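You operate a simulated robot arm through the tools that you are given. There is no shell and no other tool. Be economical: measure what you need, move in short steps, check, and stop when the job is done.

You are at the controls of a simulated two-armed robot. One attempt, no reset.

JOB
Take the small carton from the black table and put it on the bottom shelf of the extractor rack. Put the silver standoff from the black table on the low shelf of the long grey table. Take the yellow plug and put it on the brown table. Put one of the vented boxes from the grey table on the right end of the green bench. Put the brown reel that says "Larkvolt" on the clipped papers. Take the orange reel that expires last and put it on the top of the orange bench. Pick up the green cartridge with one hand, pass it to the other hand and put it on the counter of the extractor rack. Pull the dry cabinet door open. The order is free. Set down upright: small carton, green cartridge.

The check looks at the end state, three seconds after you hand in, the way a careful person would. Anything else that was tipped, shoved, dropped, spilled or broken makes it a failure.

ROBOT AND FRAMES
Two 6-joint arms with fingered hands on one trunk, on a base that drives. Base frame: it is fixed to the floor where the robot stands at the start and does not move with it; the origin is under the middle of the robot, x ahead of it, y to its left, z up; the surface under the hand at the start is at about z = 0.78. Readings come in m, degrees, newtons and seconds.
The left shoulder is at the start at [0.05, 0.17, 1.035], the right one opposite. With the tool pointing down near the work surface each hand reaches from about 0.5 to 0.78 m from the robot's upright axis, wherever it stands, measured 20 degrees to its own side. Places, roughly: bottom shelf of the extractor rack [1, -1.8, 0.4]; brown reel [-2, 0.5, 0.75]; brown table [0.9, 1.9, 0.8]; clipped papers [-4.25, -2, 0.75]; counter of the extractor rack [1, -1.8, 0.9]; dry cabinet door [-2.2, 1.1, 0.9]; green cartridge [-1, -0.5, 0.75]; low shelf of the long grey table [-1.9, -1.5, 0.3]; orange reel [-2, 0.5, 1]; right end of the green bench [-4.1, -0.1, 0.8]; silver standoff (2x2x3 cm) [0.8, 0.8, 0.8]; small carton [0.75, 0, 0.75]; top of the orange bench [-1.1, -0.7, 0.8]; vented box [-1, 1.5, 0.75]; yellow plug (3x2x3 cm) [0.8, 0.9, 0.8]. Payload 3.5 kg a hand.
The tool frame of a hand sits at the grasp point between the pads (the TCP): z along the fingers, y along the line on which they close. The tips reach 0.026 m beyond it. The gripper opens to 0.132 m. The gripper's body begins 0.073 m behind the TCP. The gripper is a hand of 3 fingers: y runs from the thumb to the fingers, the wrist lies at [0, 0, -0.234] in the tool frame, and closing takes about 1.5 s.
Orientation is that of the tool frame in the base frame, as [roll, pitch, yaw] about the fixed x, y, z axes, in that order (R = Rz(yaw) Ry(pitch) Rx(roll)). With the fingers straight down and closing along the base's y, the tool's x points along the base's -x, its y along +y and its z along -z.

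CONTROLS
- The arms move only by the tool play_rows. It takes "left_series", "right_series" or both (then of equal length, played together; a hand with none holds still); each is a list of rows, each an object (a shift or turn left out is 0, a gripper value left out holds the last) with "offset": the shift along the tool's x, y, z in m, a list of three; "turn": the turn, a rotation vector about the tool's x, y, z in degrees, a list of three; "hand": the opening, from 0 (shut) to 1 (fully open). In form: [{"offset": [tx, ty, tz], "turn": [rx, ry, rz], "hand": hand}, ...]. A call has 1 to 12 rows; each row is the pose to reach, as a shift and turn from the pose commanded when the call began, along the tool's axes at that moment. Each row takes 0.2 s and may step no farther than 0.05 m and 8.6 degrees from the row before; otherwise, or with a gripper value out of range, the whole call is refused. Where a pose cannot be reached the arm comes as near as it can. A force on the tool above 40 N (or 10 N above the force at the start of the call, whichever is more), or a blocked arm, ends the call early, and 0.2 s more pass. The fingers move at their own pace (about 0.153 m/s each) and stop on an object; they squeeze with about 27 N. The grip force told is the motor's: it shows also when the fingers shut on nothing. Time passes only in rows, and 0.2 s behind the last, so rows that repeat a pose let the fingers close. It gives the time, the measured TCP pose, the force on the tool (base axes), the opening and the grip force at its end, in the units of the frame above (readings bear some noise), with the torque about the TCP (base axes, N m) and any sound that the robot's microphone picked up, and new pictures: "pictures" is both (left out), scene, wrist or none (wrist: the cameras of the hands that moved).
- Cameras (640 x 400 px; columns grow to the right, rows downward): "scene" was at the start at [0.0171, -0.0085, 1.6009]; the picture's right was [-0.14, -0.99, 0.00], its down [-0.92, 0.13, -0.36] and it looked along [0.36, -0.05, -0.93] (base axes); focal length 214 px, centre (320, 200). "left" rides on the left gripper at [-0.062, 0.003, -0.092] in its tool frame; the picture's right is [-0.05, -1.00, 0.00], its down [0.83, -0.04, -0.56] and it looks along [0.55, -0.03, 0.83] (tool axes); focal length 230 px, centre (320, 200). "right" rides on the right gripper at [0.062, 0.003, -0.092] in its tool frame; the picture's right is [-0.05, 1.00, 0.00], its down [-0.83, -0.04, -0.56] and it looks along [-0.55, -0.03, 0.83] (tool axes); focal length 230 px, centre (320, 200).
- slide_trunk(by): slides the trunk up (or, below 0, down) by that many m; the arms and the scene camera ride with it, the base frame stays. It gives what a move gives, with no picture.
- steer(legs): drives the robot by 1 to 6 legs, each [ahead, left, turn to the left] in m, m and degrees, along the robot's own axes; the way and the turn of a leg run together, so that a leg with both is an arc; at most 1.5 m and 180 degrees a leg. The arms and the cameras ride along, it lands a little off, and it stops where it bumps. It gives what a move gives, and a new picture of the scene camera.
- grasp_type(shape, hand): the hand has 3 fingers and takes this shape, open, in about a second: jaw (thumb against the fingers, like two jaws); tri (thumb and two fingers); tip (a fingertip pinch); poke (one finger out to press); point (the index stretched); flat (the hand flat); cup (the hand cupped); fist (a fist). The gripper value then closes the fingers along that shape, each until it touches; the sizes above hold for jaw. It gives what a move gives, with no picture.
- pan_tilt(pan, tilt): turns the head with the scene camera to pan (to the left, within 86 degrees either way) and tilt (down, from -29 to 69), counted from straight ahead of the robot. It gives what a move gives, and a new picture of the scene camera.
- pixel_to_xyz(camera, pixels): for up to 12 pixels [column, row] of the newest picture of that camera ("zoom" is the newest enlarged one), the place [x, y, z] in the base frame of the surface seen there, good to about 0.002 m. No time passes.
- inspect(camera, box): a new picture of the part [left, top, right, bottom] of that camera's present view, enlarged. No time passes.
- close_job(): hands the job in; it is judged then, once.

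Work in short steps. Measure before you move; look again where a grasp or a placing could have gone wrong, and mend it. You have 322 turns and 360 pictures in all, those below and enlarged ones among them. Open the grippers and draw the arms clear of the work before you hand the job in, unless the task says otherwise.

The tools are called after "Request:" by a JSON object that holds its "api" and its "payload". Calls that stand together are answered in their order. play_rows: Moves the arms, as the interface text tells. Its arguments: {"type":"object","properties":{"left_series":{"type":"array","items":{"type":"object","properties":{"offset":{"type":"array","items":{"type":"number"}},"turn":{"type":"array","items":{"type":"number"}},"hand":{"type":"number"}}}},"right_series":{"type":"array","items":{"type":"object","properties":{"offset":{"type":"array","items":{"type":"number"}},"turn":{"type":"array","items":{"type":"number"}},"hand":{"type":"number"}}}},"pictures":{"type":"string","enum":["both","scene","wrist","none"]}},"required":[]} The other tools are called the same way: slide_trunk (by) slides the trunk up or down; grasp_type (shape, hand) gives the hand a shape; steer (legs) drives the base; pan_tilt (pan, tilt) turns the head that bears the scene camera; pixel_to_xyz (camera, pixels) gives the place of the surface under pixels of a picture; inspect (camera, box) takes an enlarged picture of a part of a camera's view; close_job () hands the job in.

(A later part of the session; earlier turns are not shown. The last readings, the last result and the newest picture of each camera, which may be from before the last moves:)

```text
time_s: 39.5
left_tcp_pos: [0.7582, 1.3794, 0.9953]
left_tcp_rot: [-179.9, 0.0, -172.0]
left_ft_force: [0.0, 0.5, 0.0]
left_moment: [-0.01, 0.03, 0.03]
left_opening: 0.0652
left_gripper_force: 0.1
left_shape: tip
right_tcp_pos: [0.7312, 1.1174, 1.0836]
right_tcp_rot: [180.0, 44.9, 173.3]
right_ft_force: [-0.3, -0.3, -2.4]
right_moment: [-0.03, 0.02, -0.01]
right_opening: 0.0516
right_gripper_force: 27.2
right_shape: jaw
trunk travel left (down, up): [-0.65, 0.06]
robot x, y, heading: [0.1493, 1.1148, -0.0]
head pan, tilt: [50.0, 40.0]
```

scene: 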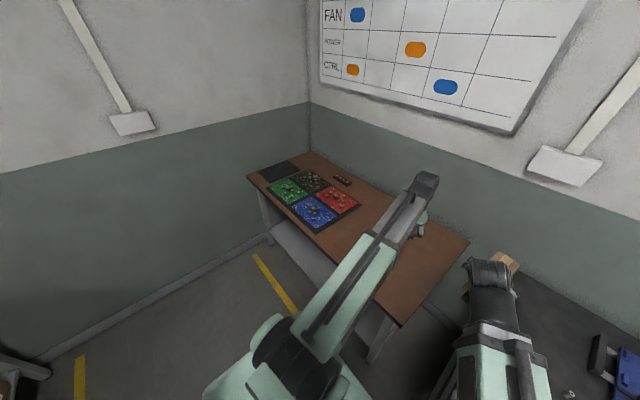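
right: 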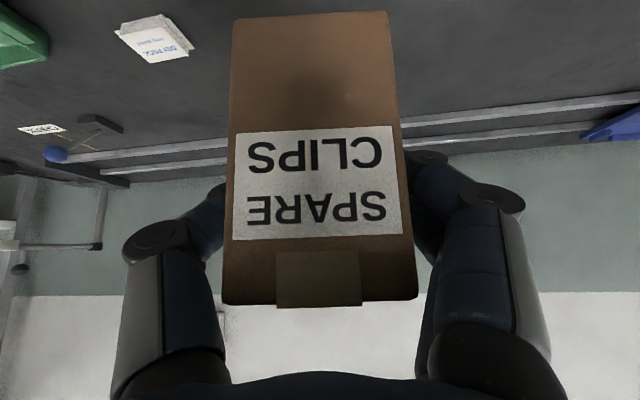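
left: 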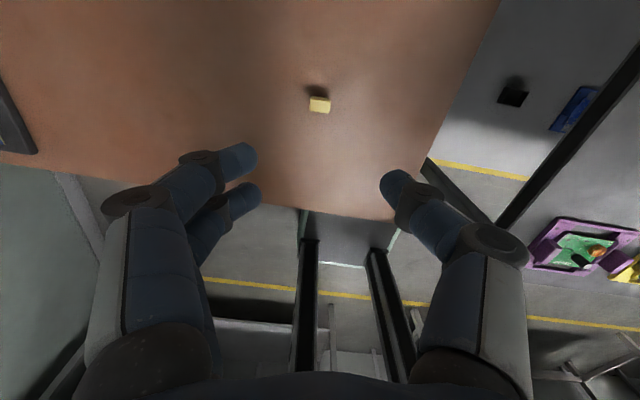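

Plug rests on the brown table. I go back right 0.5 m for the standoff, undoing the 8° yaw.

Request:
{"api": "steer", "payload": {"legs": [[0, -0.5, 0]]}}

Request:
{"api": "play_rows", "payload": {"left_series": [{"offset": [-0.011, -0.025, 0.0], "turn": [0, 0, 4]}, {"offset": [-0.021, -0.05, 0.01], "turn": [0, 0, 8]}, {"offset": [-0.032, -0.075, 0.035], "turn": [0, 0, 8]}, {"offset": [-0.034, -0.085, 0.06], "turn": [0, 0, 8]}], "pictures": "wrist"}}

```text
time_s: 42.5
left_tcp_pos: [0.7573, 0.8699, 0.9944]
left_tcp_rot: [180.0, 0.0, -172.3]
left_ft_force: [0.5, 0.9, 0.9]
left_moment: [0.0, 0.03, -0.02]
left_opening: 0.0656
left_gripper_force: 0.0
left_shape: tip
right_tcp_pos: [0.729, 0.6078, 1.0818]
right_tcp_rot: [-179.9, 44.9, 173.0]
right_ft_force: [0.5, 0.2, -2.2]
right_moment: [0.03, 0.02, 0.0]
right_opening: 0.0516
right_gripper_force: 26.7
right_shape: jaw
trunk travel left (down, up): [-0.65, 0.06]
robot x, y, heading: [0.1491, 0.605, -0.5]
head pan, tilt: [50.0, 40.0]
```

scene: 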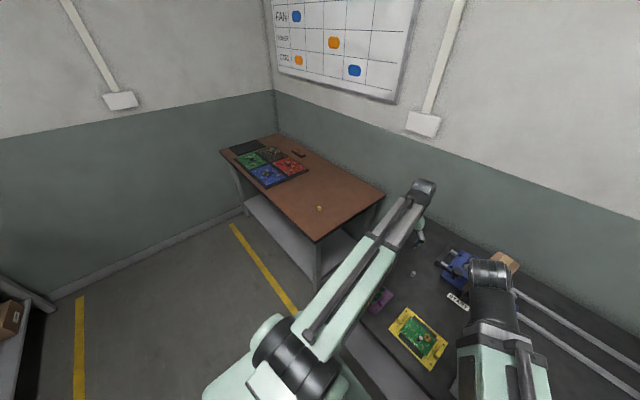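

```text
time_s: 43.5
left_tcp_pos: [0.8026, 0.7908, 0.9348]
left_tcp_rot: [-179.9, -0.1, 179.7]
left_ft_force: [-0.4, 0.1, -0.2]
left_moment: [0.03, 0.03, 0.03]
left_opening: 0.0653
left_gripper_force: 0.1
left_shape: tip
right_tcp_pos: [0.7305, 0.6087, 1.0834]
right_tcp_rot: [-179.9, 44.8, 173.0]
right_ft_force: [0.7, -0.3, -2.7]
right_moment: [0.02, 0.06, 0.01]
right_opening: 0.0518
right_gripper_force: 27.2
right_shape: jaw
trunk travel left (down, up): [-0.65, 0.06]
robot x, y, heading: [0.1529, 0.6067, -0.2]
head pan, tilt: [50.0, 40.0]
```

left: 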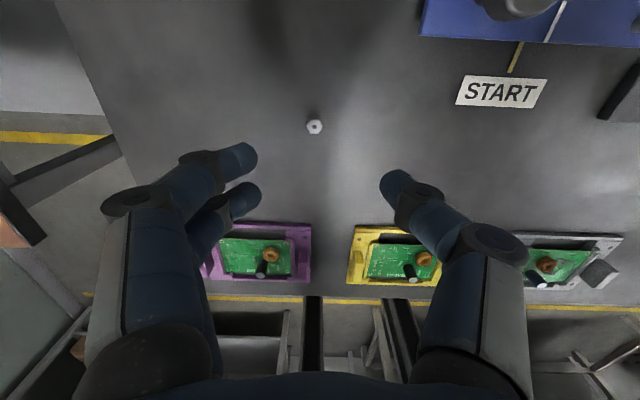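

Request:
{"api": "inspect", "payload": {"camera": "left", "box": [280, 100, 360, 150]}}

Request:
{"api": "pixel_to_xyz", "payload": {"camera": "left", "pixels": [[314, 124], [314, 130], [309, 127], [319, 127], [314, 120]]}}

```text
8.00 times, centred on (320, 125) of left
```

zoom: 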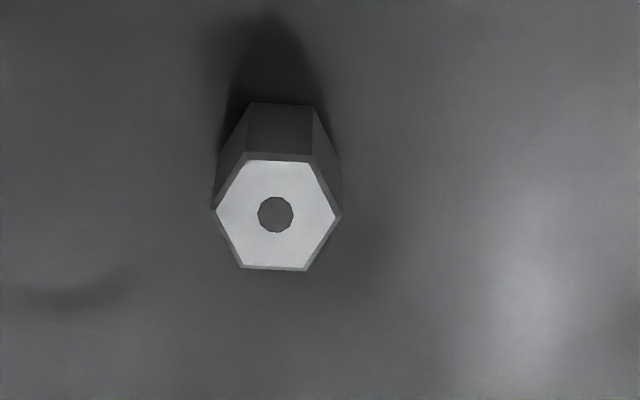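

```text
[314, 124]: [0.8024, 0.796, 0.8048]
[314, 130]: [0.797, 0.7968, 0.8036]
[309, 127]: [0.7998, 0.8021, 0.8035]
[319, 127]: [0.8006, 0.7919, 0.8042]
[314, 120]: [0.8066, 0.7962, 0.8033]
```

Standoff centre (0.801,0.7965), top z 0.804. I descend onto it with TCP x 0.799 and pinch.

Request:
{"api": "play_rows", "payload": {"left_series": [{"offset": [0.0036, 0.0057, 0.04], "hand": 0.4}, {"offset": [0.0036, 0.0057, 0.08]}, {"offset": [0.0036, 0.0057, 0.11]}, {"offset": [0.0036, 0.0057, 0.125]}, {"offset": [0.0036, 0.0057, 0.125], "hand": 0.02}, {"offset": [0.0036, 0.0057, 0.125]}, {"offset": [0.0036, 0.0057, 0.125]}, {"offset": [0.0036, 0.0057, 0.125]}, {"offset": [0.0036, 0.0057, 0.125]}, {"offset": [0.0036, 0.0057, 0.125]}], "pictures": "wrist"}}

Request:
{"api": "inspect", "payload": {"camera": "left", "box": [220, 130, 420, 255]}}

```text
time_s: 45.7
left_tcp_pos: [0.7994, 0.797, 0.8106]
left_tcp_rot: [-179.9, 0.0, 179.7]
left_ft_force: [0.1, -0.6, -0.7]
left_moment: [-0.02, 0.01, 0.01]
left_opening: 0.0033
left_gripper_force: 26.9
left_shape: tip
right_tcp_pos: [0.7296, 0.6089, 1.0824]
right_tcp_rot: [-180.0, 44.8, 173.0]
right_ft_force: [-0.3, 0.2, -1.8]
right_moment: [0.01, 0.06, 0.0]
right_opening: 0.0516
right_gripper_force: 26.9
right_shape: jaw
trunk travel left (down, up): [-0.65, 0.06]
robot x, y, heading: [0.1477, 0.6085, -0.2]
head pan, tilt: [50.0, 40.0]
```

left: 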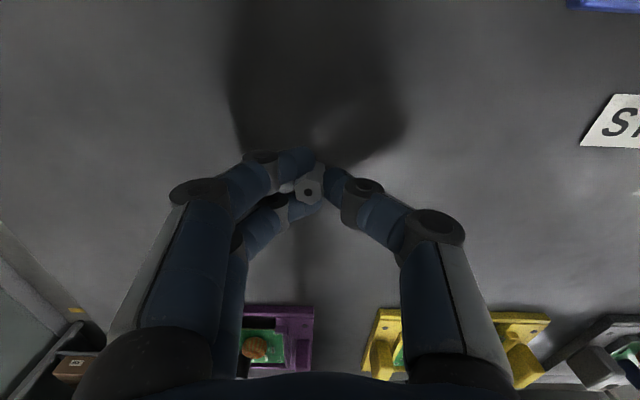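

```text
3.20 times, centred on (320, 192) of left
```

zoom: 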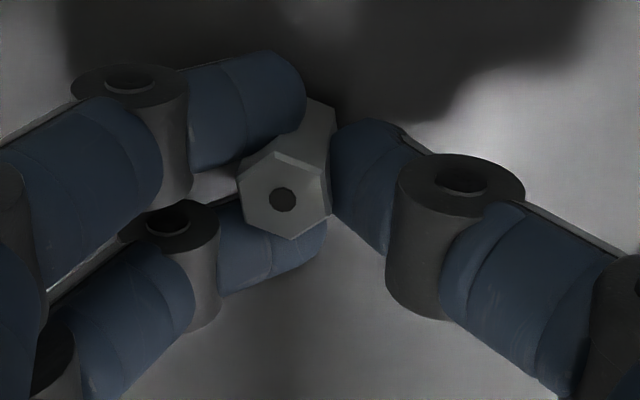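

Standoff is nested between two fingers and thumb. Lift gently.

Request:
{"api": "play_rows", "payload": {"left_series": [{"offset": [0, 0, -0.02]}, {"offset": [0, 0, -0.05]}, {"offset": [0.02, 0, -0.09]}, {"offset": [0.05, 0, -0.13]}, {"offset": [0.08, 0, -0.17]}, {"offset": [0.11, 0, -0.21]}], "pictures": "wrist"}}

Request:
{"api": "inspect", "payload": {"camera": "left", "box": [220, 130, 420, 255]}}

```text
time_s: 47.1
left_tcp_pos: [0.6858, 0.7966, 1.0237]
left_tcp_rot: [-179.9, 0.0, 179.7]
left_ft_force: [0.6, 0.2, -0.6]
left_moment: [0.0, 0.0, -0.01]
left_opening: 0.0033
left_gripper_force: 27.0
left_shape: tip
right_tcp_pos: [0.7294, 0.6085, 1.0825]
right_tcp_rot: [180.0, 45.0, 173.0]
right_ft_force: [0.0, 0.2, -2.4]
right_moment: [-0.01, 0.03, 0.0]
right_opening: 0.0518
right_gripper_force: 26.5
right_shape: jaw
trunk travel left (down, up): [-0.65, 0.06]
robot x, y, heading: [0.1496, 0.605, -0.2]
head pan, tilt: [50.0, 40.0]
```

left: 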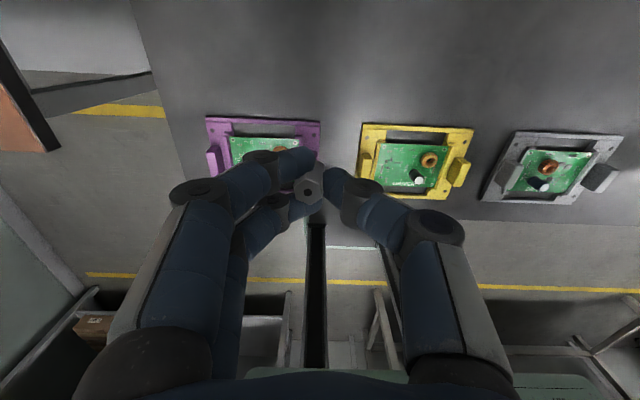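

```text
3.20 times, centred on (320, 192) of left
```

zoom: 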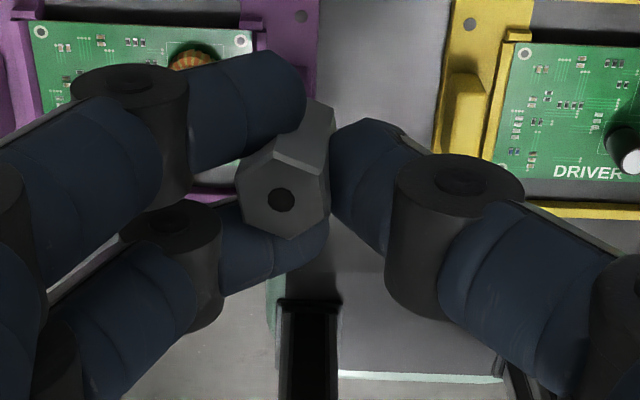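

Standoff is held. Now I drive back and right along the aisle toward the extractor rack.

Request:
{"api": "steer", "payload": {"legs": [[-0.2, 0, 0], [0, -1.2, 0], [0, -1.0, 0]]}}

Request:
{"api": "pan_tilt", "payload": {"pan": -10, "tilt": 40}}

```text
time_s: 59.0
left_tcp_pos: [0.4881, -1.366, 1.0223]
left_tcp_rot: [179.9, 0.0, -180.0]
left_ft_force: [0.7, 1.2, -0.5]
left_moment: [0.0, 0.04, -0.03]
left_opening: 0.0033
left_gripper_force: 27.3
left_shape: tip
right_tcp_pos: [0.5307, -1.5559, 1.0835]
right_tcp_rot: [180.0, 44.8, 173.3]
right_ft_force: [0.4, -0.1, -2.5]
right_moment: [0.02, 0.04, 0.01]
right_opening: 0.0514
right_gripper_force: 27.1
right_shape: jaw
trunk travel left (down, up): [-0.65, 0.06]
robot x, y, heading: [-0.051, -1.5616, -0.2]
head pan, tilt: [50.0, 40.0]
```

scene: 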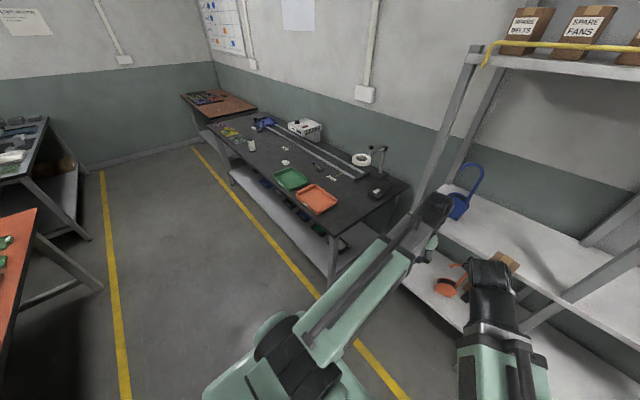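

```text
time_s: 60.3
left_tcp_pos: [0.4873, -1.3674, 1.0209]
left_tcp_rot: [180.0, 0.0, -179.9]
left_ft_force: [-0.5, -0.7, 0.1]
left_moment: [0.0, 0.06, -0.01]
left_opening: 0.0032
left_gripper_force: 27.2
left_shape: tip
right_tcp_pos: [0.5303, -1.5554, 1.0833]
right_tcp_rot: [-179.9, 45.0, 173.3]
right_ft_force: [-0.1, 0.3, -2.4]
right_moment: [-0.01, 0.01, -0.01]
right_opening: 0.0516
right_gripper_force: 27.0
right_shape: jaw
trunk travel left (down, up): [-0.65, 0.06]
robot x, y, heading: [-0.0496, -1.5589, 0.1]
head pan, tilt: [-10.0, 40.0]
```

scene: 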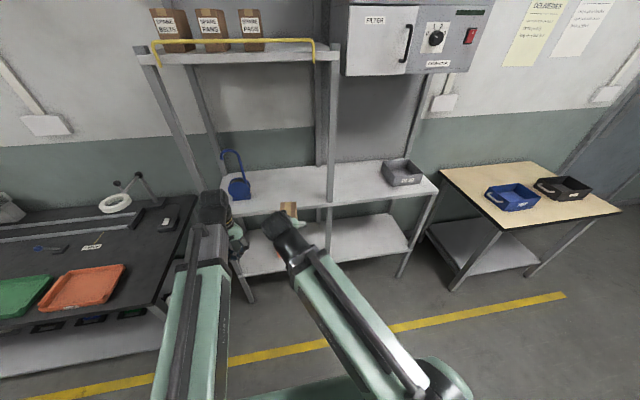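

I measure the rack: shelf edges and posts.

Request:
{"api": "pixel_to_xyz", "payload": {"camera": "scene", "pixels": [[370, 240], [345, 235], [405, 250], [390, 225], [330, 180], [432, 195], [400, 270], [350, 185], [230, 270], [315, 240], [400, 195], [350, 172]]}}

Request:
{"api": "inspect", "payload": {"camera": "scene", "box": [200, 130, 460, 290]}}

```text
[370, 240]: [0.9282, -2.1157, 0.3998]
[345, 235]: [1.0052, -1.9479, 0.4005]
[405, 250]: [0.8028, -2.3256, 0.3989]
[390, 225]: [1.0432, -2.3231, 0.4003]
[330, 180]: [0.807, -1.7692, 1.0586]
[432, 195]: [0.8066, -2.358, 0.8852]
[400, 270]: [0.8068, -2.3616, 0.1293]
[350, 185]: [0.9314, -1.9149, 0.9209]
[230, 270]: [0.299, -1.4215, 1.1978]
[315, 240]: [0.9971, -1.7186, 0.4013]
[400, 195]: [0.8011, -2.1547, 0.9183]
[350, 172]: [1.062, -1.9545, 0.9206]
```

```text
2.46 times, centred on (330, 210) of scene
```

zoom: 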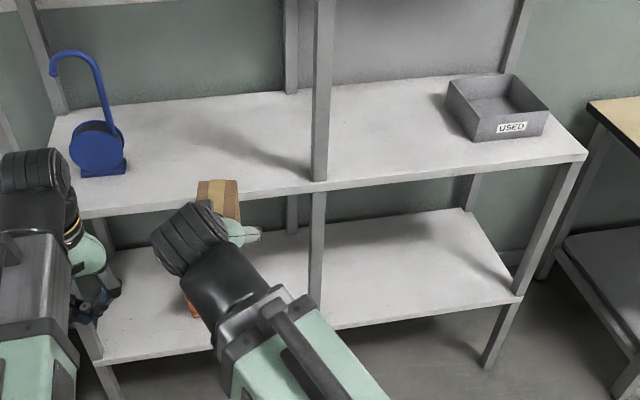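

Bottom shelf z 0.40, free bay y −1.8…−2.34, front x≈0.79. I tuck the left arm outward, then shift right and lower the trunk.

Request:
{"api": "play_rows", "payload": {"left_series": [{"offset": [0.014, 0.041, 0]}, {"offset": [0.028, 0.082, 0]}, {"offset": [0.042, 0.123, 0]}, {"offset": [0.056, 0.164, 0]}, {"offset": [0.07, 0.205, 0]}], "pictures": "none"}}

Request:
{"api": "steer", "payload": {"legs": [[0, -0.36, 0]]}}

Request:
{"api": "slide_trunk", "payload": {"by": -0.38}}

Request:
{"api": "pan_tilt", "payload": {"pan": -20, "tilt": 40}}

```text
time_s: 61.5
left_tcp_pos: [0.4173, -1.1614, 1.0221]
left_tcp_rot: [-179.9, 0.1, -179.9]
left_ft_force: [-0.2, 0.4, -0.1]
left_moment: [-0.04, 0.0, -0.01]
left_opening: 0.0032
left_gripper_force: 27.0
left_shape: tip
right_tcp_pos: [0.5306, -1.5546, 1.083]
right_tcp_rot: [-179.9, 44.9, 173.3]
right_ft_force: [0.3, -0.1, -2.4]
right_moment: [-0.02, 0.04, 0.0]
right_opening: 0.0517
right_gripper_force: 26.9
right_shape: jaw
trunk travel left (down, up): [-0.65, 0.06]
robot x, y, heading: [-0.0507, -1.5603, -0.2]
head pan, tilt: [-10.0, 40.0]
```

```text
time_s: 63.8
left_tcp_pos: [0.4183, -1.5268, 1.0239]
left_tcp_rot: [179.9, 0.0, 179.8]
left_ft_force: [-0.2, -0.1, -0.4]
left_moment: [0.02, 0.0, -0.03]
left_opening: 0.0031
left_gripper_force: 27.0
left_shape: tip
right_tcp_pos: [0.5296, -1.9202, 1.0838]
right_tcp_rot: [-180.0, 44.8, 173.0]
right_ft_force: [0.7, 0.0, -2.4]
right_moment: [0.03, 0.05, 0.04]
right_opening: 0.0516
right_gripper_force: 26.6
right_shape: jaw
trunk travel left (down, up): [-0.65, 0.06]
robot x, y, heading: [-0.0512, -1.9217, -0.4]
head pan, tilt: [-10.0, 40.0]
```

scene: 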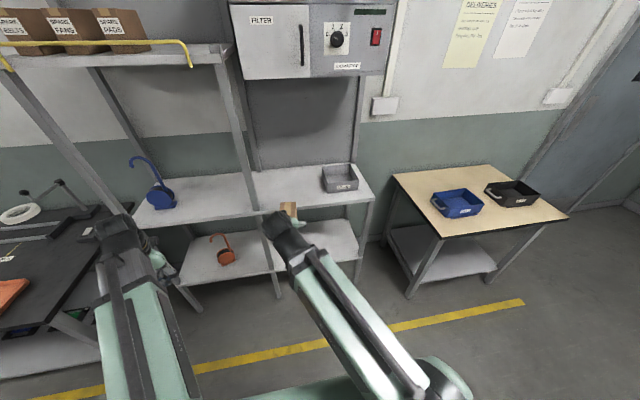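

```text
time_s: 67.5
left_tcp_pos: [0.4182, -1.5256, 0.6425]
left_tcp_rot: [180.0, 0.0, 179.8]
left_ft_force: [-0.7, -0.7, -0.7]
left_moment: [-0.01, 0.0, 0.01]
left_opening: 0.0032
left_gripper_force: 26.8
left_shape: tip
right_tcp_pos: [0.5307, -1.9189, 0.7033]
right_tcp_rot: [-179.9, 44.9, 173.1]
right_ft_force: [-0.8, 0.9, -1.8]
right_moment: [0.02, 0.02, -0.04]
right_opening: 0.0518
right_gripper_force: 27.2
right_shape: jaw
trunk travel left (down, up): [-0.27, 0.44]
robot x, y, heading: [-0.0512, -1.9257, -0.2]
head pan, tilt: [-10.0, 40.0]
```

```text
time_s: 68.2
left_tcp_pos: [0.4177, -1.5259, 0.6427]
left_tcp_rot: [-180.0, 0.0, 179.7]
left_ft_force: [0.4, -0.1, 0.0]
left_moment: [-0.01, 0.01, -0.06]
left_opening: 0.0032
left_gripper_force: 27.1
left_shape: tip
right_tcp_pos: [0.5286, -1.9199, 0.7028]
right_tcp_rot: [-179.9, 44.9, 173.1]
right_ft_force: [0.0, -0.7, -1.9]
right_moment: [0.04, 0.06, 0.02]
right_opening: 0.0515
right_gripper_force: 27.4
right_shape: jaw
trunk travel left (down, up): [-0.27, 0.44]
robot x, y, heading: [-0.0485, -1.9265, -0.1]
head pan, tilt: [-20.0, 40.0]
```

scene: 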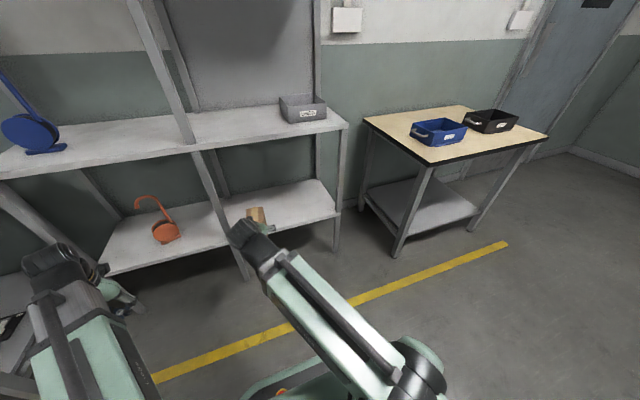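

I lower the carton to z≈0.52 and shift it right to the bay middle before driving in.

Request:
{"api": "play_rows", "payload": {"right_series": [{"offset": [0.0135, -0.0205, 0.029]}, {"offset": [0.027, -0.041, 0.058]}, {"offset": [0.0405, -0.0615, 0.087]}, {"offset": [0.054, -0.082, 0.115]}, {"offset": [0.0675, -0.1025, 0.144]}, {"offset": [0.081, -0.123, 0.173]}, {"offset": [0.081, -0.123, 0.173]}], "pictures": "scene"}}

```text
time_s: 69.8
left_tcp_pos: [0.4172, -1.5252, 0.6438]
left_tcp_rot: [-179.9, 0.1, 179.8]
left_ft_force: [-0.8, -0.7, 0.3]
left_moment: [0.04, -0.01, 0.02]
left_opening: 0.0033
left_gripper_force: 27.4
left_shape: tip
right_tcp_pos: [0.5774, -2.0507, 0.5243]
right_tcp_rot: [179.9, 44.9, 173.0]
right_ft_force: [0.1, 0.4, -2.6]
right_moment: [0.0, 0.03, -0.01]
right_opening: 0.0514
right_gripper_force: 27.0
right_shape: jaw
right hand out of reach, approached as far as the arm can: row 1, 2, 3, 4
trunk travel left (down, up): [-0.27, 0.44]
robot x, y, heading: [-0.0518, -1.9245, -0.5]
head pan, tilt: [-20.0, 40.0]
```

scene: 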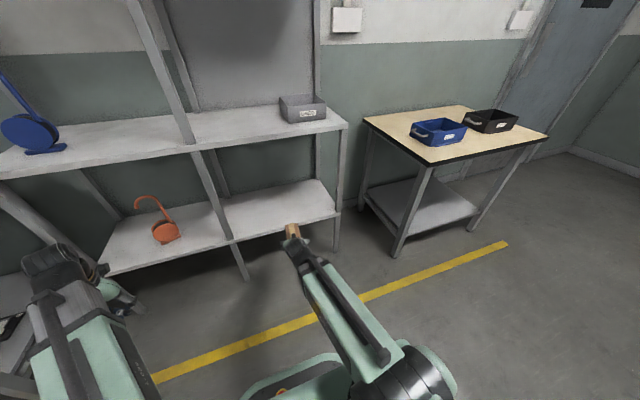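

Carton is in front of the bay, its bottom ~6 cm above the shelf. I drive forward 0.26 m.

Request:
{"api": "steer", "payload": {"legs": [[0.26, 0, 0]]}}

Request:
{"api": "inspect", "payload": {"camera": "right", "box": [0, 0, 640, 400]}}

```text
time_s: 71.7
left_tcp_pos: [0.6804, -1.5265, 0.6434]
left_tcp_rot: [179.9, 0.0, 179.9]
left_ft_force: [0.2, -0.1, 0.3]
left_moment: [0.01, 0.01, 0.03]
left_opening: 0.0033
left_gripper_force: 27.3
left_shape: tip
right_tcp_pos: [0.8413, -2.0494, 0.5239]
right_tcp_rot: [-179.8, 44.9, 173.2]
right_ft_force: [-0.3, 0.1, -2.0]
right_moment: [0.02, 0.04, -0.01]
right_opening: 0.0514
right_gripper_force: 27.2
right_shape: jaw
trunk travel left (down, up): [-0.27, 0.44]
robot x, y, heading: [0.2089, -1.9212, 0.1]
head pan, tilt: [-20.0, 40.0]
```

scene: 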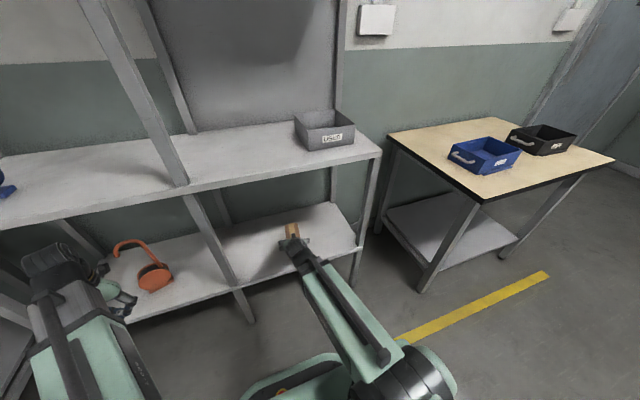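

```text
1.00 times, centred on (320, 200) of right (not enlarged: the box is as wide or as high as the picture)
```

zoom: 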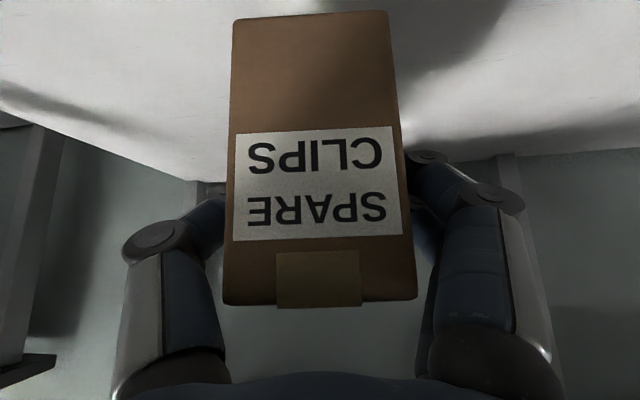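

I extend forward ~6.5 cm and lower to the shelf surface (TCP z≈0.464).

Request:
{"api": "play_rows", "payload": {"right_series": [{"offset": [-0.02, 0, 0.02]}, {"offset": [-0.04, 0, 0.05]}, {"offset": [-0.025, 0, 0.067]}, {"offset": [-0.01, 0, 0.08]}, {"offset": [-0.005, 0, 0.086]}, {"offset": [-0.0035, 0, 0.088]}, {"offset": [-0.0035, 0, 0.088]}], "pictures": "wrist"}}

```text
time_s: 73.3
left_tcp_pos: [0.6818, -1.5248, 0.6429]
left_tcp_rot: [180.0, 0.1, 179.9]
left_ft_force: [-0.4, 0.6, -0.1]
left_moment: [0.03, -0.02, 0.01]
left_opening: 0.0033
left_gripper_force: 26.8
left_shape: tip
right_tcp_pos: [0.9062, -2.0569, 0.4646]
right_tcp_rot: [-179.8, 44.8, 173.2]
right_ft_force: [-0.2, 0.0, -2.8]
right_moment: [0.01, 0.03, -0.01]
right_opening: 0.0513
right_gripper_force: 26.6
right_shape: jaw
trunk travel left (down, up): [-0.27, 0.44]
robot x, y, heading: [0.2092, -1.9236, -0.1]
head pan, tilt: [-20.0, 40.0]
```

right: 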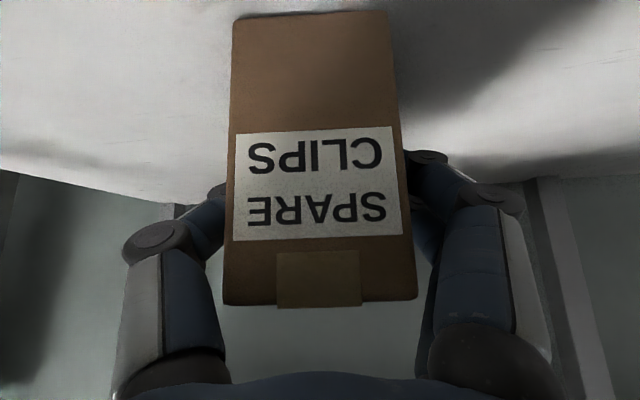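

About 1 mm off the shelf. I lower another 2 mm, open, and back out along the tool axis.

Request:
{"api": "play_rows", "payload": {"right_series": [{"offset": [0.0013, 0, 0.0013]}, {"offset": [0.0013, 0, 0.0013], "hand": 0.5}, {"offset": [0.0013, 0, 0.0013], "hand": 0.8}, {"offset": [0.0013, 0, 0.0013], "hand": 0.9}, {"offset": [0.0013, 0, 0.0013], "hand": 0.9}, {"offset": [0, 0, -0.03]}, {"offset": [0, 0, -0.07]}, {"offset": [0, 0, -0.11]}], "pictures": "both"}}

```text
time_s: 75.1
left_tcp_pos: [0.6807, -1.5259, 0.6426]
left_tcp_rot: [-180.0, 0.1, 179.9]
left_ft_force: [-0.2, -0.3, -0.1]
left_moment: [0.0, 0.0, 0.02]
left_opening: 0.0031
left_gripper_force: 26.9
left_shape: tip
right_tcp_pos: [0.8359, -2.0459, 0.5414]
right_tcp_rot: [-179.9, 44.8, 173.2]
right_ft_force: [0.2, -0.7, 0.4]
right_moment: [-0.03, 0.02, 0.01]
right_opening: 0.1185
right_gripper_force: 0.0
right_shape: jaw
right hand out of reach, approached as far as the arm can: row 8
trunk travel left (down, up): [-0.27, 0.44]
robot x, y, heading: [0.2127, -1.924, 0.0]
head pan, tilt: [-20.0, 40.0]
```

scene: 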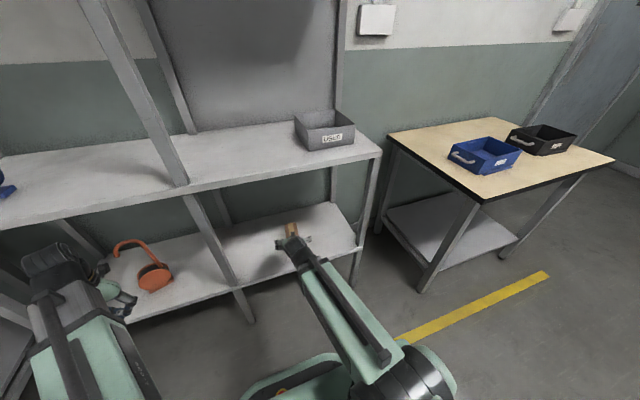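
right: 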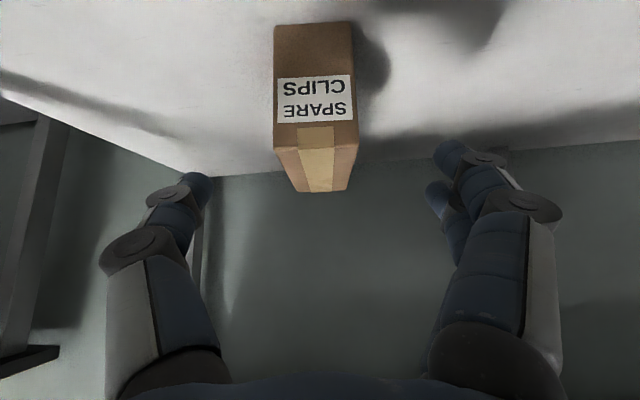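

Carton stands upright on the bottom shelf. I back out, raise the trunk and look behind by turning around.

Request:
{"api": "steer", "payload": {"legs": [[-0.35, 0, 0]]}}

Request:
{"api": "slide_trunk", "payload": {"by": 0.38}}

Request:
{"api": "steer", "payload": {"legs": [[0, 0, -90]]}}

Request:
{"api": "pan_tilt", "payload": {"pan": -60, "tilt": 25}}

```text
time_s: 77.4
left_tcp_pos: [0.323, -1.5229, 0.6432]
left_tcp_rot: [180.0, 0.0, -179.6]
left_ft_force: [0.7, 0.2, -0.5]
left_moment: [-0.01, -0.02, 0.02]
left_opening: 0.0031
left_gripper_force: 26.9
left_shape: tip
right_tcp_pos: [0.4823, -2.0434, 0.5406]
right_tcp_rot: [-180.0, 44.6, 173.7]
right_ft_force: [0.7, 0.3, 0.1]
right_moment: [0.02, -0.05, 0.0]
right_opening: 0.1184
right_gripper_force: 0.0
right_shape: jaw
trunk travel left (down, up): [-0.27, 0.44]
robot x, y, heading: [-0.1431, -1.9201, 0.3]
head pan, tilt: [-20.0, 40.0]
```

scene: 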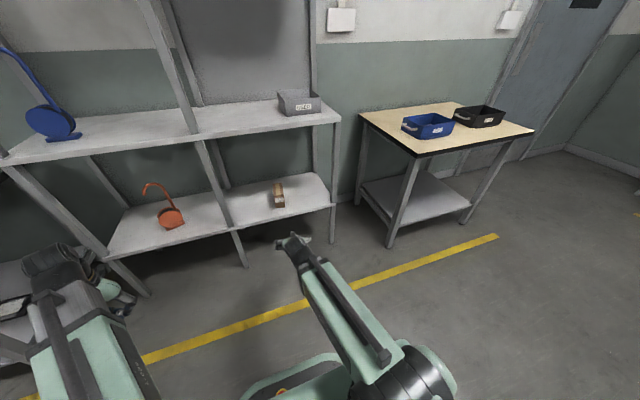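

```text
time_s: 81.1
left_tcp_pos: [0.3232, -1.5225, 1.0241]
left_tcp_rot: [-180.0, 0.0, -179.7]
left_ft_force: [-0.3, 0.5, -0.7]
left_moment: [0.02, 0.0, -0.01]
left_opening: 0.0029
left_gripper_force: 26.9
left_shape: tip
right_tcp_pos: [0.4822, -2.0425, 0.9199]
right_tcp_rot: [-179.8, 44.7, 173.6]
right_ft_force: [0.1, 0.1, 0.4]
right_moment: [-0.01, 0.01, -0.01]
right_opening: 0.1185
right_gripper_force: 0.0
right_shape: jaw
trunk travel left (down, up): [-0.65, 0.06]
robot x, y, heading: [-0.1395, -1.9269, 0.0]
head pan, tilt: [-20.0, 40.0]
```

```text
time_s: 85.2
left_tcp_pos: [0.2761, -2.3752, 1.0226]
left_tcp_rot: [179.9, 0.0, 92.3]
left_ft_force: [-0.6, -0.4, -0.7]
left_moment: [0.01, -0.02, 0.04]
left_opening: 0.0032
left_gripper_force: 27.2
left_shape: tip
right_tcp_pos: [-0.2382, -2.5531, 0.9199]
right_tcp_rot: [-179.9, 44.7, 85.7]
right_ft_force: [0.0, 1.2, -0.2]
right_moment: [0.01, 0.02, 0.0]
right_opening: 0.1187
right_gripper_force: 0.0
right_shape: jaw
trunk travel left (down, up): [-0.65, 0.06]
robot x, y, heading: [-0.1423, -1.9258, -87.5]
head pan, tilt: [-20.0, 40.0]
```

scene: 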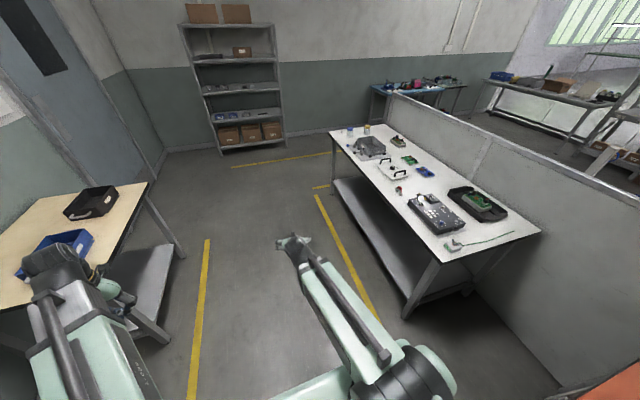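

```text
time_s: 86.3
left_tcp_pos: [0.2761, -2.3747, 1.023]
left_tcp_rot: [-179.9, -0.1, 92.3]
left_ft_force: [-0.5, -0.3, -0.7]
left_moment: [-0.02, 0.02, -0.01]
left_opening: 0.0031
left_gripper_force: 27.0
left_shape: tip
right_tcp_pos: [-0.2388, -2.5535, 0.9195]
right_tcp_rot: [-179.9, 44.7, 85.6]
right_ft_force: [0.8, 0.4, 0.3]
right_moment: [-0.02, -0.01, -0.03]
right_opening: 0.1188
right_gripper_force: 0.1
right_shape: jaw
trunk travel left (down, up): [-0.65, 0.06]
robot x, y, heading: [-0.1427, -1.9268, -87.4]
head pan, tilt: [-60.0, 25.0]
```

scene: 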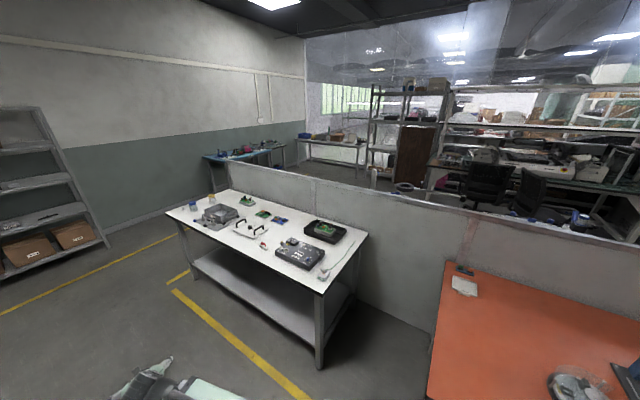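

I measure the layout: this table, partition, orange bench.

Request:
{"api": "pixel_to_xyz", "payload": {"camera": "scene", "pixels": [[320, 290], [370, 235], [168, 212], [225, 190], [430, 330], [470, 262], [445, 265], [310, 180], [450, 215], [250, 300], [600, 240], [180, 245]]}}

Request:
{"api": "pan_tilt", "payload": {"pan": -86, "tilt": 25}}

```text
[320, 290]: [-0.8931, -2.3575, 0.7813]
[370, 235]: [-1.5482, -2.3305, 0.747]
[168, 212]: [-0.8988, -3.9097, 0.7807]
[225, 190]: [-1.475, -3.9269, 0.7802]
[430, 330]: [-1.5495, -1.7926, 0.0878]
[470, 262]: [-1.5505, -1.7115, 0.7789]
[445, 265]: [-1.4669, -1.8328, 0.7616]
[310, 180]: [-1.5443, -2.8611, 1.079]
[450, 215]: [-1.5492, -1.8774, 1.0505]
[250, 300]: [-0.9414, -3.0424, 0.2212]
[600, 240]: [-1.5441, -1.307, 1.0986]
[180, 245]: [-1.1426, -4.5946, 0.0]
```

```text
time_s: 87.2
left_tcp_pos: [0.2762, -2.3743, 1.0231]
left_tcp_rot: [180.0, 0.1, 92.2]
left_ft_force: [0.3, -0.2, 0.4]
left_moment: [0.04, 0.0, 0.02]
left_opening: 0.0027
left_gripper_force: 27.0
left_shape: tip
right_tcp_pos: [-0.2389, -2.5526, 0.92]
right_tcp_rot: [180.0, 44.8, 85.7]
right_ft_force: [0.1, -0.1, -0.2]
right_moment: [-0.01, -0.01, -0.02]
right_opening: 0.1186
right_gripper_force: 0.0
right_shape: jaw
trunk travel left (down, up): [-0.65, 0.06]
robot x, y, heading: [-0.1433, -1.9225, -87.6]
head pan, tilt: [-85.9, 25.0]
```

scene: 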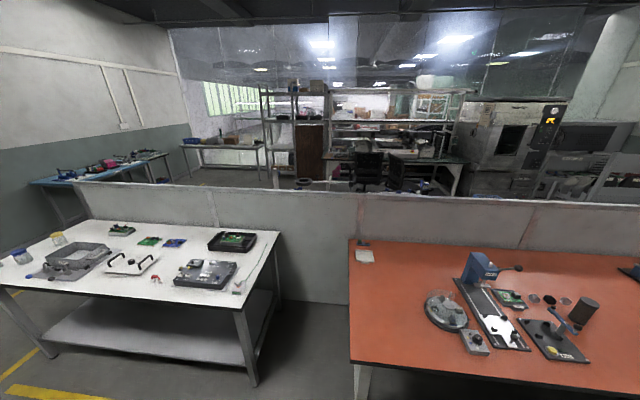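

The long grey table must be beyond the partition (x≈−1.55). I turn to face west and drive north along the aisle to find the way round.

Request:
{"api": "steer", "payload": {"legs": [[0, 0.15, 0], [0, 0, -92.5], [0, -1.4, 0]]}}

Request:
{"api": "pan_tilt", "payload": {"pan": 0, "tilt": 25}}

Request:
{"api": "pan_tilt", "payload": {"pan": -60, "tilt": 25}}

```text
time_s: 99.0
left_tcp_pos: [-0.4852, -0.9363, 1.023]
left_tcp_rot: [-180.0, 0.1, 2.3]
left_ft_force: [-0.7, -0.1, 0.1]
left_moment: [0.01, 0.02, -0.02]
left_opening: 0.0017
left_gripper_force: 26.9
left_shape: tip
right_tcp_pos: [-0.6639, -0.4217, 0.9197]
right_tcp_rot: [-180.0, 44.7, -4.5]
right_ft_force: [0.8, -0.6, -0.7]
right_moment: [-0.01, 0.03, 0.03]
right_opening: 0.1188
right_gripper_force: 0.1
right_shape: jaw
trunk travel left (down, up): [-0.65, 0.06]
robot x, y, heading: [-0.0339, -0.5172, -177.6]
head pan, tilt: [-85.9, 25.0]
```

scene: 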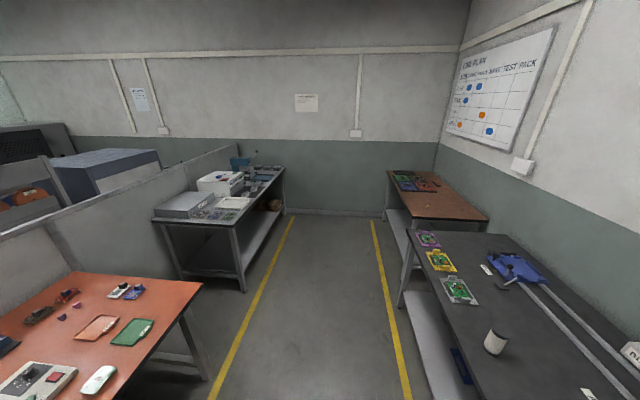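

```text
time_s: 100.6
left_tcp_pos: [-0.4859, -0.9363, 1.0228]
left_tcp_rot: [180.0, 0.0, 2.4]
left_ft_force: [0.9, -0.5, -0.2]
left_moment: [0.0, 0.0, -0.03]
left_opening: 0.0015
left_gripper_force: 27.3
left_shape: tip
right_tcp_pos: [-0.6632, -0.4221, 0.9206]
right_tcp_rot: [-179.9, 44.7, -4.5]
right_ft_force: [-0.2, -0.8, 0.2]
right_moment: [0.04, 0.0, 0.0]
right_opening: 0.119
right_gripper_force: 0.0
right_shape: jaw
trunk travel left (down, up): [-0.65, 0.06]
robot x, y, heading: [-0.0324, -0.5194, -177.6]
head pan, tilt: [0.0, 25.0]
```

scene: 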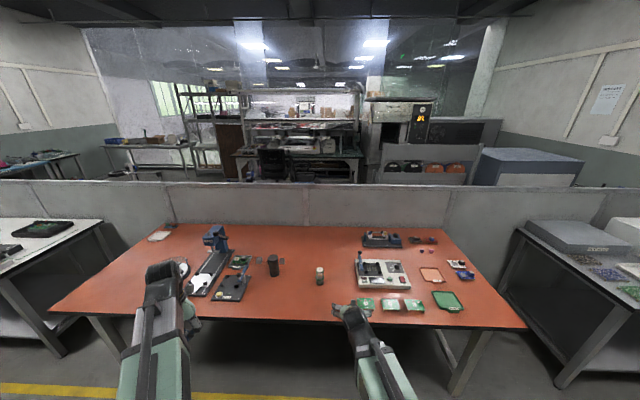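

```text
time_s: 101.9
left_tcp_pos: [-0.4863, -0.9369, 1.0223]
left_tcp_rot: [-180.0, 0.0, 2.3]
left_ft_force: [0.2, -0.6, -0.7]
left_moment: [0.01, -0.01, 0.01]
left_opening: 0.0016
left_gripper_force: 26.9
left_shape: tip
right_tcp_pos: [-0.6631, -0.4216, 0.9202]
right_tcp_rot: [-179.9, 44.8, -4.4]
right_ft_force: [-0.8, 0.0, 0.0]
right_moment: [-0.01, 0.01, -0.01]
right_opening: 0.1185
right_gripper_force: 0.2
right_shape: jaw
trunk travel left (down, up): [-0.65, 0.06]
robot x, y, heading: [-0.0344, -0.5206, -177.8]
head pan, tilt: [-60.0, 25.0]
```

scene: 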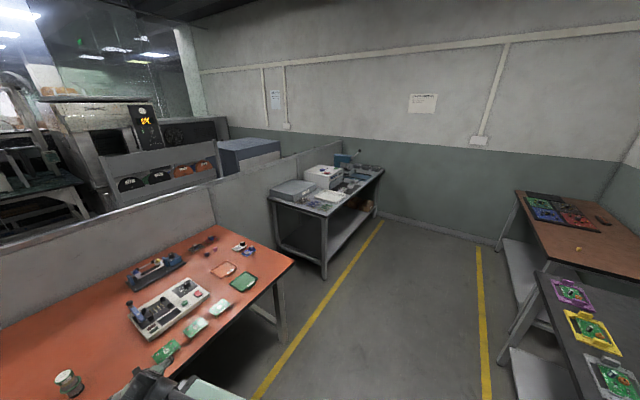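

The left opening crept from 3.3 to 1.5 mm, so I check the standoff and also zoom on the grey table's boxes.

Request:
{"api": "inspect", "payload": {"camera": "left", "box": [220, 130, 420, 255]}}

Request:
{"api": "inspect", "payload": {"camera": "scene", "box": [260, 140, 400, 228]}}

```text
3.20 times, centred on (320, 192) of left
```

zoom: 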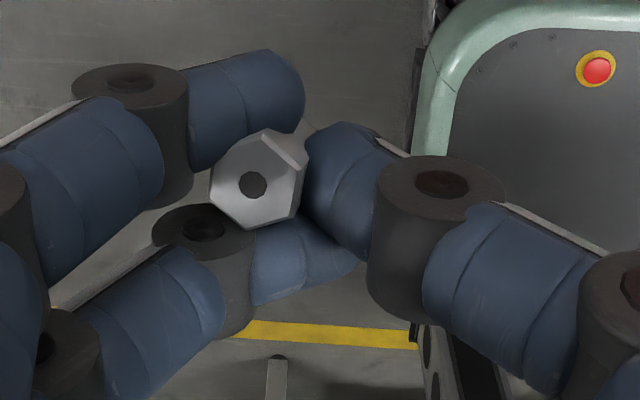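

```text
4.55 times, centred on (330, 184) of scene
```

zoom: 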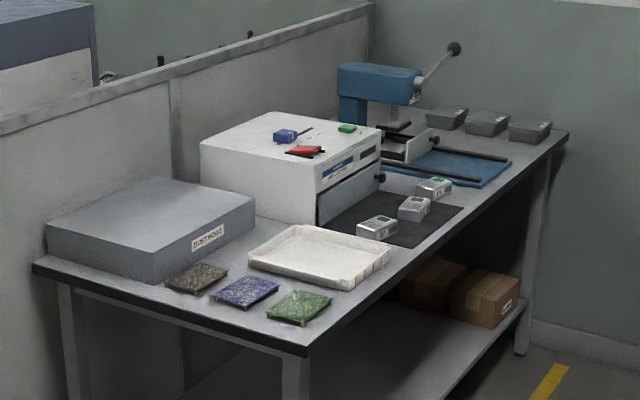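

The standoff is rolling in the grip. I'd rather regrip it: I look at the bench in front of the left hand for a free spot.

Request:
{"api": "pan_tilt", "payload": {"pan": 5, "tilt": 45}}

Request:
{"api": "inspect", "payload": {"camera": "scene", "box": [160, 80, 540, 320]}}

```text
time_s: 103.3
left_tcp_pos: [-0.4854, -0.9379, 1.024]
left_tcp_rot: [180.0, 0.0, 2.4]
left_ft_force: [-0.1, -0.7, -0.3]
left_moment: [0.02, -0.04, 0.0]
left_opening: 0.0018
left_gripper_force: 26.9
left_shape: tip
right_tcp_pos: [-0.6626, -0.4223, 0.9209]
right_tcp_rot: [-179.8, 44.8, -4.4]
right_ft_force: [-0.1, 0.5, -0.3]
right_moment: [0.01, -0.01, -0.03]
right_opening: 0.1183
right_gripper_force: 0.1
right_shape: jaw
trunk travel left (down, up): [-0.65, 0.06]
robot x, y, heading: [-0.0372, -0.5167, -177.6]
head pan, tilt: [5.0, 45.0]
```

scene: 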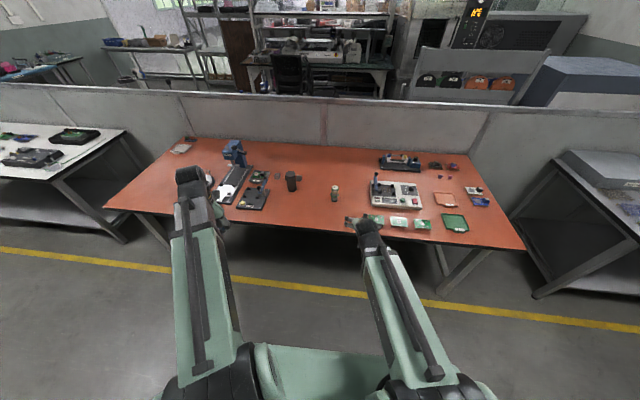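

```text
1.67 times, centred on (350, 200) of scene
```

zoom: 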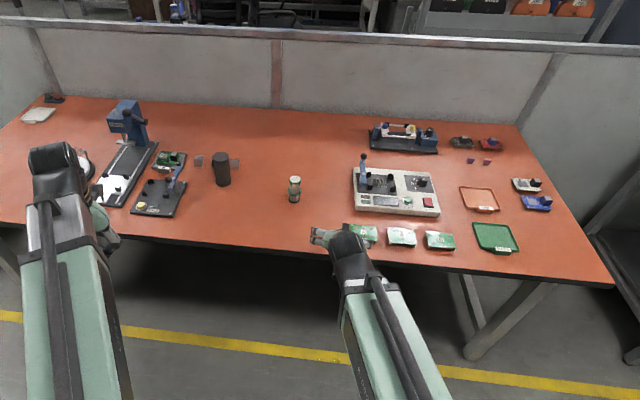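

Request:
{"api": "pixel_to_xyz", "payload": {"camera": "zoom", "pixels": [[294, 182], [294, 200], [221, 158], [250, 225], [270, 180], [230, 205], [100, 120], [200, 240], [590, 270], [400, 160]]}}

Request:
{"api": "inspect", "payload": {"camera": "scene", "box": [270, 160, 450, 240]}}

```text
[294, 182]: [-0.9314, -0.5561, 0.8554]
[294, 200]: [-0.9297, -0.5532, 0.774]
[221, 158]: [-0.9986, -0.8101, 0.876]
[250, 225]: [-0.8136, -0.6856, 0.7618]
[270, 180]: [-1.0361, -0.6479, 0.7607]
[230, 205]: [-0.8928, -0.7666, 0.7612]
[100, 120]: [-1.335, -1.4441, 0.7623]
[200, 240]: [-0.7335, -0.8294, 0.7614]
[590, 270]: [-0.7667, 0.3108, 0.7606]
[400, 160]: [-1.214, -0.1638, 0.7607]
```

```text
3.56 times, centred on (360, 200) of scene
```

zoom: 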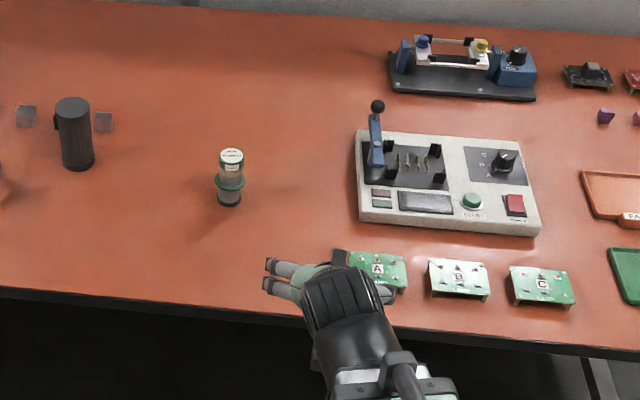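

Green cartridge is the small cylinder at (−0.93,−0.555). I'll park the standoff on the bench at about (−0.80,−0.74), fetch a box, then regrip it. First raise the right hand and drive closer.

Request:
{"api": "play_rows", "payload": {"right_series": [{"offset": [-0.03, 0, -0.03], "turn": [0, 7.5, 0]}, {"offset": [-0.055, 0, -0.055], "turn": [0, 15, 0]}, {"offset": [-0.08, 0, -0.08], "turn": [0, 22.5, 0]}, {"offset": [-0.09, 0, -0.09], "turn": [0, 30, 0]}, {"offset": [-0.09, 0, -0.09], "turn": [0, 37.5, 0]}, {"offset": [-0.09, 0, -0.09], "turn": [0, 45, 0]}], "pictures": "none"}}

Request:
{"api": "steer", "payload": {"legs": [[0.12, 0, -2.4]]}}

```text
time_s: 104.7
left_tcp_pos: [-0.487, -0.9355, 1.0226]
left_tcp_rot: [-180.0, -0.1, 2.3]
left_ft_force: [-0.4, 0.3, -0.3]
left_moment: [0.02, 0.01, 0.01]
left_opening: 0.0015
left_gripper_force: 27.5
left_shape: tip
right_tcp_pos: [-0.6647, -0.4217, 1.0478]
right_tcp_rot: [-179.9, -0.4, -4.5]
right_ft_force: [0.4, 0.1, -0.4]
right_moment: [0.01, 0.03, -0.01]
right_opening: 0.1182
right_gripper_force: 0.0
right_shape: jaw
trunk travel left (down, up): [-0.65, 0.06]
robot x, y, heading: [-0.0371, -0.5129, -177.8]
head pan, tilt: [5.0, 45.0]
```

```text
time_s: 105.9
left_tcp_pos: [-0.622, -0.9184, 1.0216]
left_tcp_rot: [180.0, -0.2, -0.3]
left_ft_force: [-0.2, -0.2, 0.4]
left_moment: [0.01, -0.05, 0.01]
left_opening: 0.0016
left_gripper_force: 27.1
left_shape: tip
right_tcp_pos: [-0.777, -0.396, 1.0469]
right_tcp_rot: [-179.9, -0.4, -7.0]
right_ft_force: [-1.6, -0.1, -0.2]
right_moment: [-0.01, -0.03, 0.0]
right_opening: 0.1187
right_gripper_force: 0.0
right_shape: jaw
trunk travel left (down, up): [-0.65, 0.06]
robot x, y, heading: [-0.1528, -0.5181, 179.7]
head pan, tilt: [5.0, 45.0]
```

scene: 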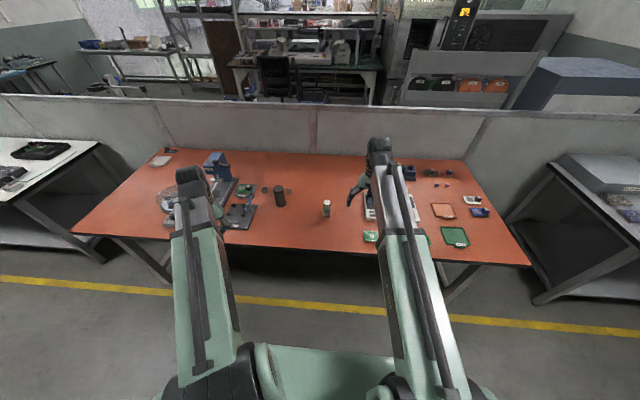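

Left hand faces the bench; I move over (−0.80,−0.73) and lower to just above the surface.

Request:
{"api": "play_rows", "payload": {"left_series": [{"offset": [-0.03, -0.032, 0.02]}, {"offset": [-0.06, -0.063, 0.04]}, {"offset": [-0.09, -0.095, 0.06]}, {"offset": [-0.12, -0.126, 0.08]}, {"offset": [-0.15, -0.158, 0.1]}, {"offset": [-0.178, -0.188, 0.12]}, {"offset": [-0.178, -0.188, 0.16]}, {"offset": [-0.178, -0.188, 0.195]}, {"offset": [-0.178, -0.188, 0.22]}, {"offset": [-0.178, -0.188, 0.22]}], "pictures": "both"}}

Request:
{"api": "inspect", "payload": {"camera": "left", "box": [220, 130, 420, 255]}}

```text
time_s: 108.1
left_tcp_pos: [-0.7976, -0.732, 0.8026]
left_tcp_rot: [179.9, 0.0, -0.3]
left_ft_force: [-0.1, -0.6, 0.1]
left_moment: [0.0, 0.0, -0.01]
left_opening: 0.001
left_gripper_force: 27.1
left_shape: tip
right_tcp_pos: [-0.7765, -0.397, 1.0473]
right_tcp_rot: [180.0, -0.3, -7.0]
right_ft_force: [-0.4, 0.1, 0.0]
right_moment: [0.01, 0.03, 0.0]
right_opening: 0.1185
right_gripper_force: 0.0
right_shape: jaw
trunk travel left (down, up): [-0.65, 0.06]
robot x, y, heading: [-0.1546, -0.5193, 179.7]
head pan, tilt: [5.0, 45.0]
```

scene: 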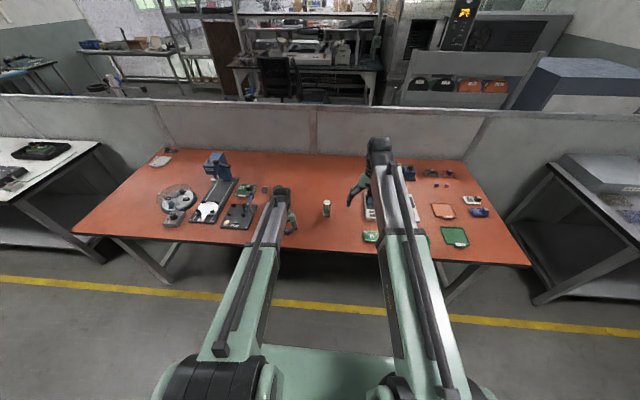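
left: 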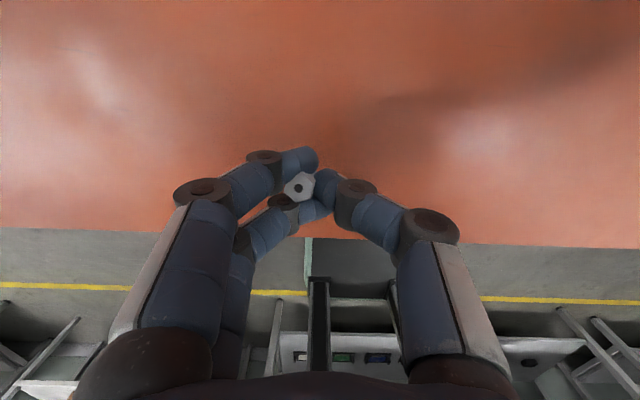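

```text
3.20 times, centred on (320, 192) of left
```

zoom: 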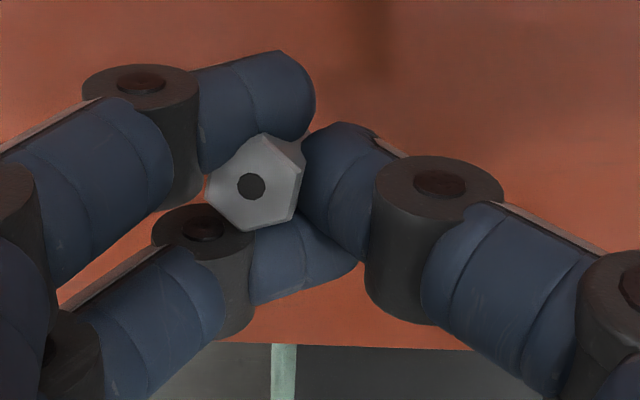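

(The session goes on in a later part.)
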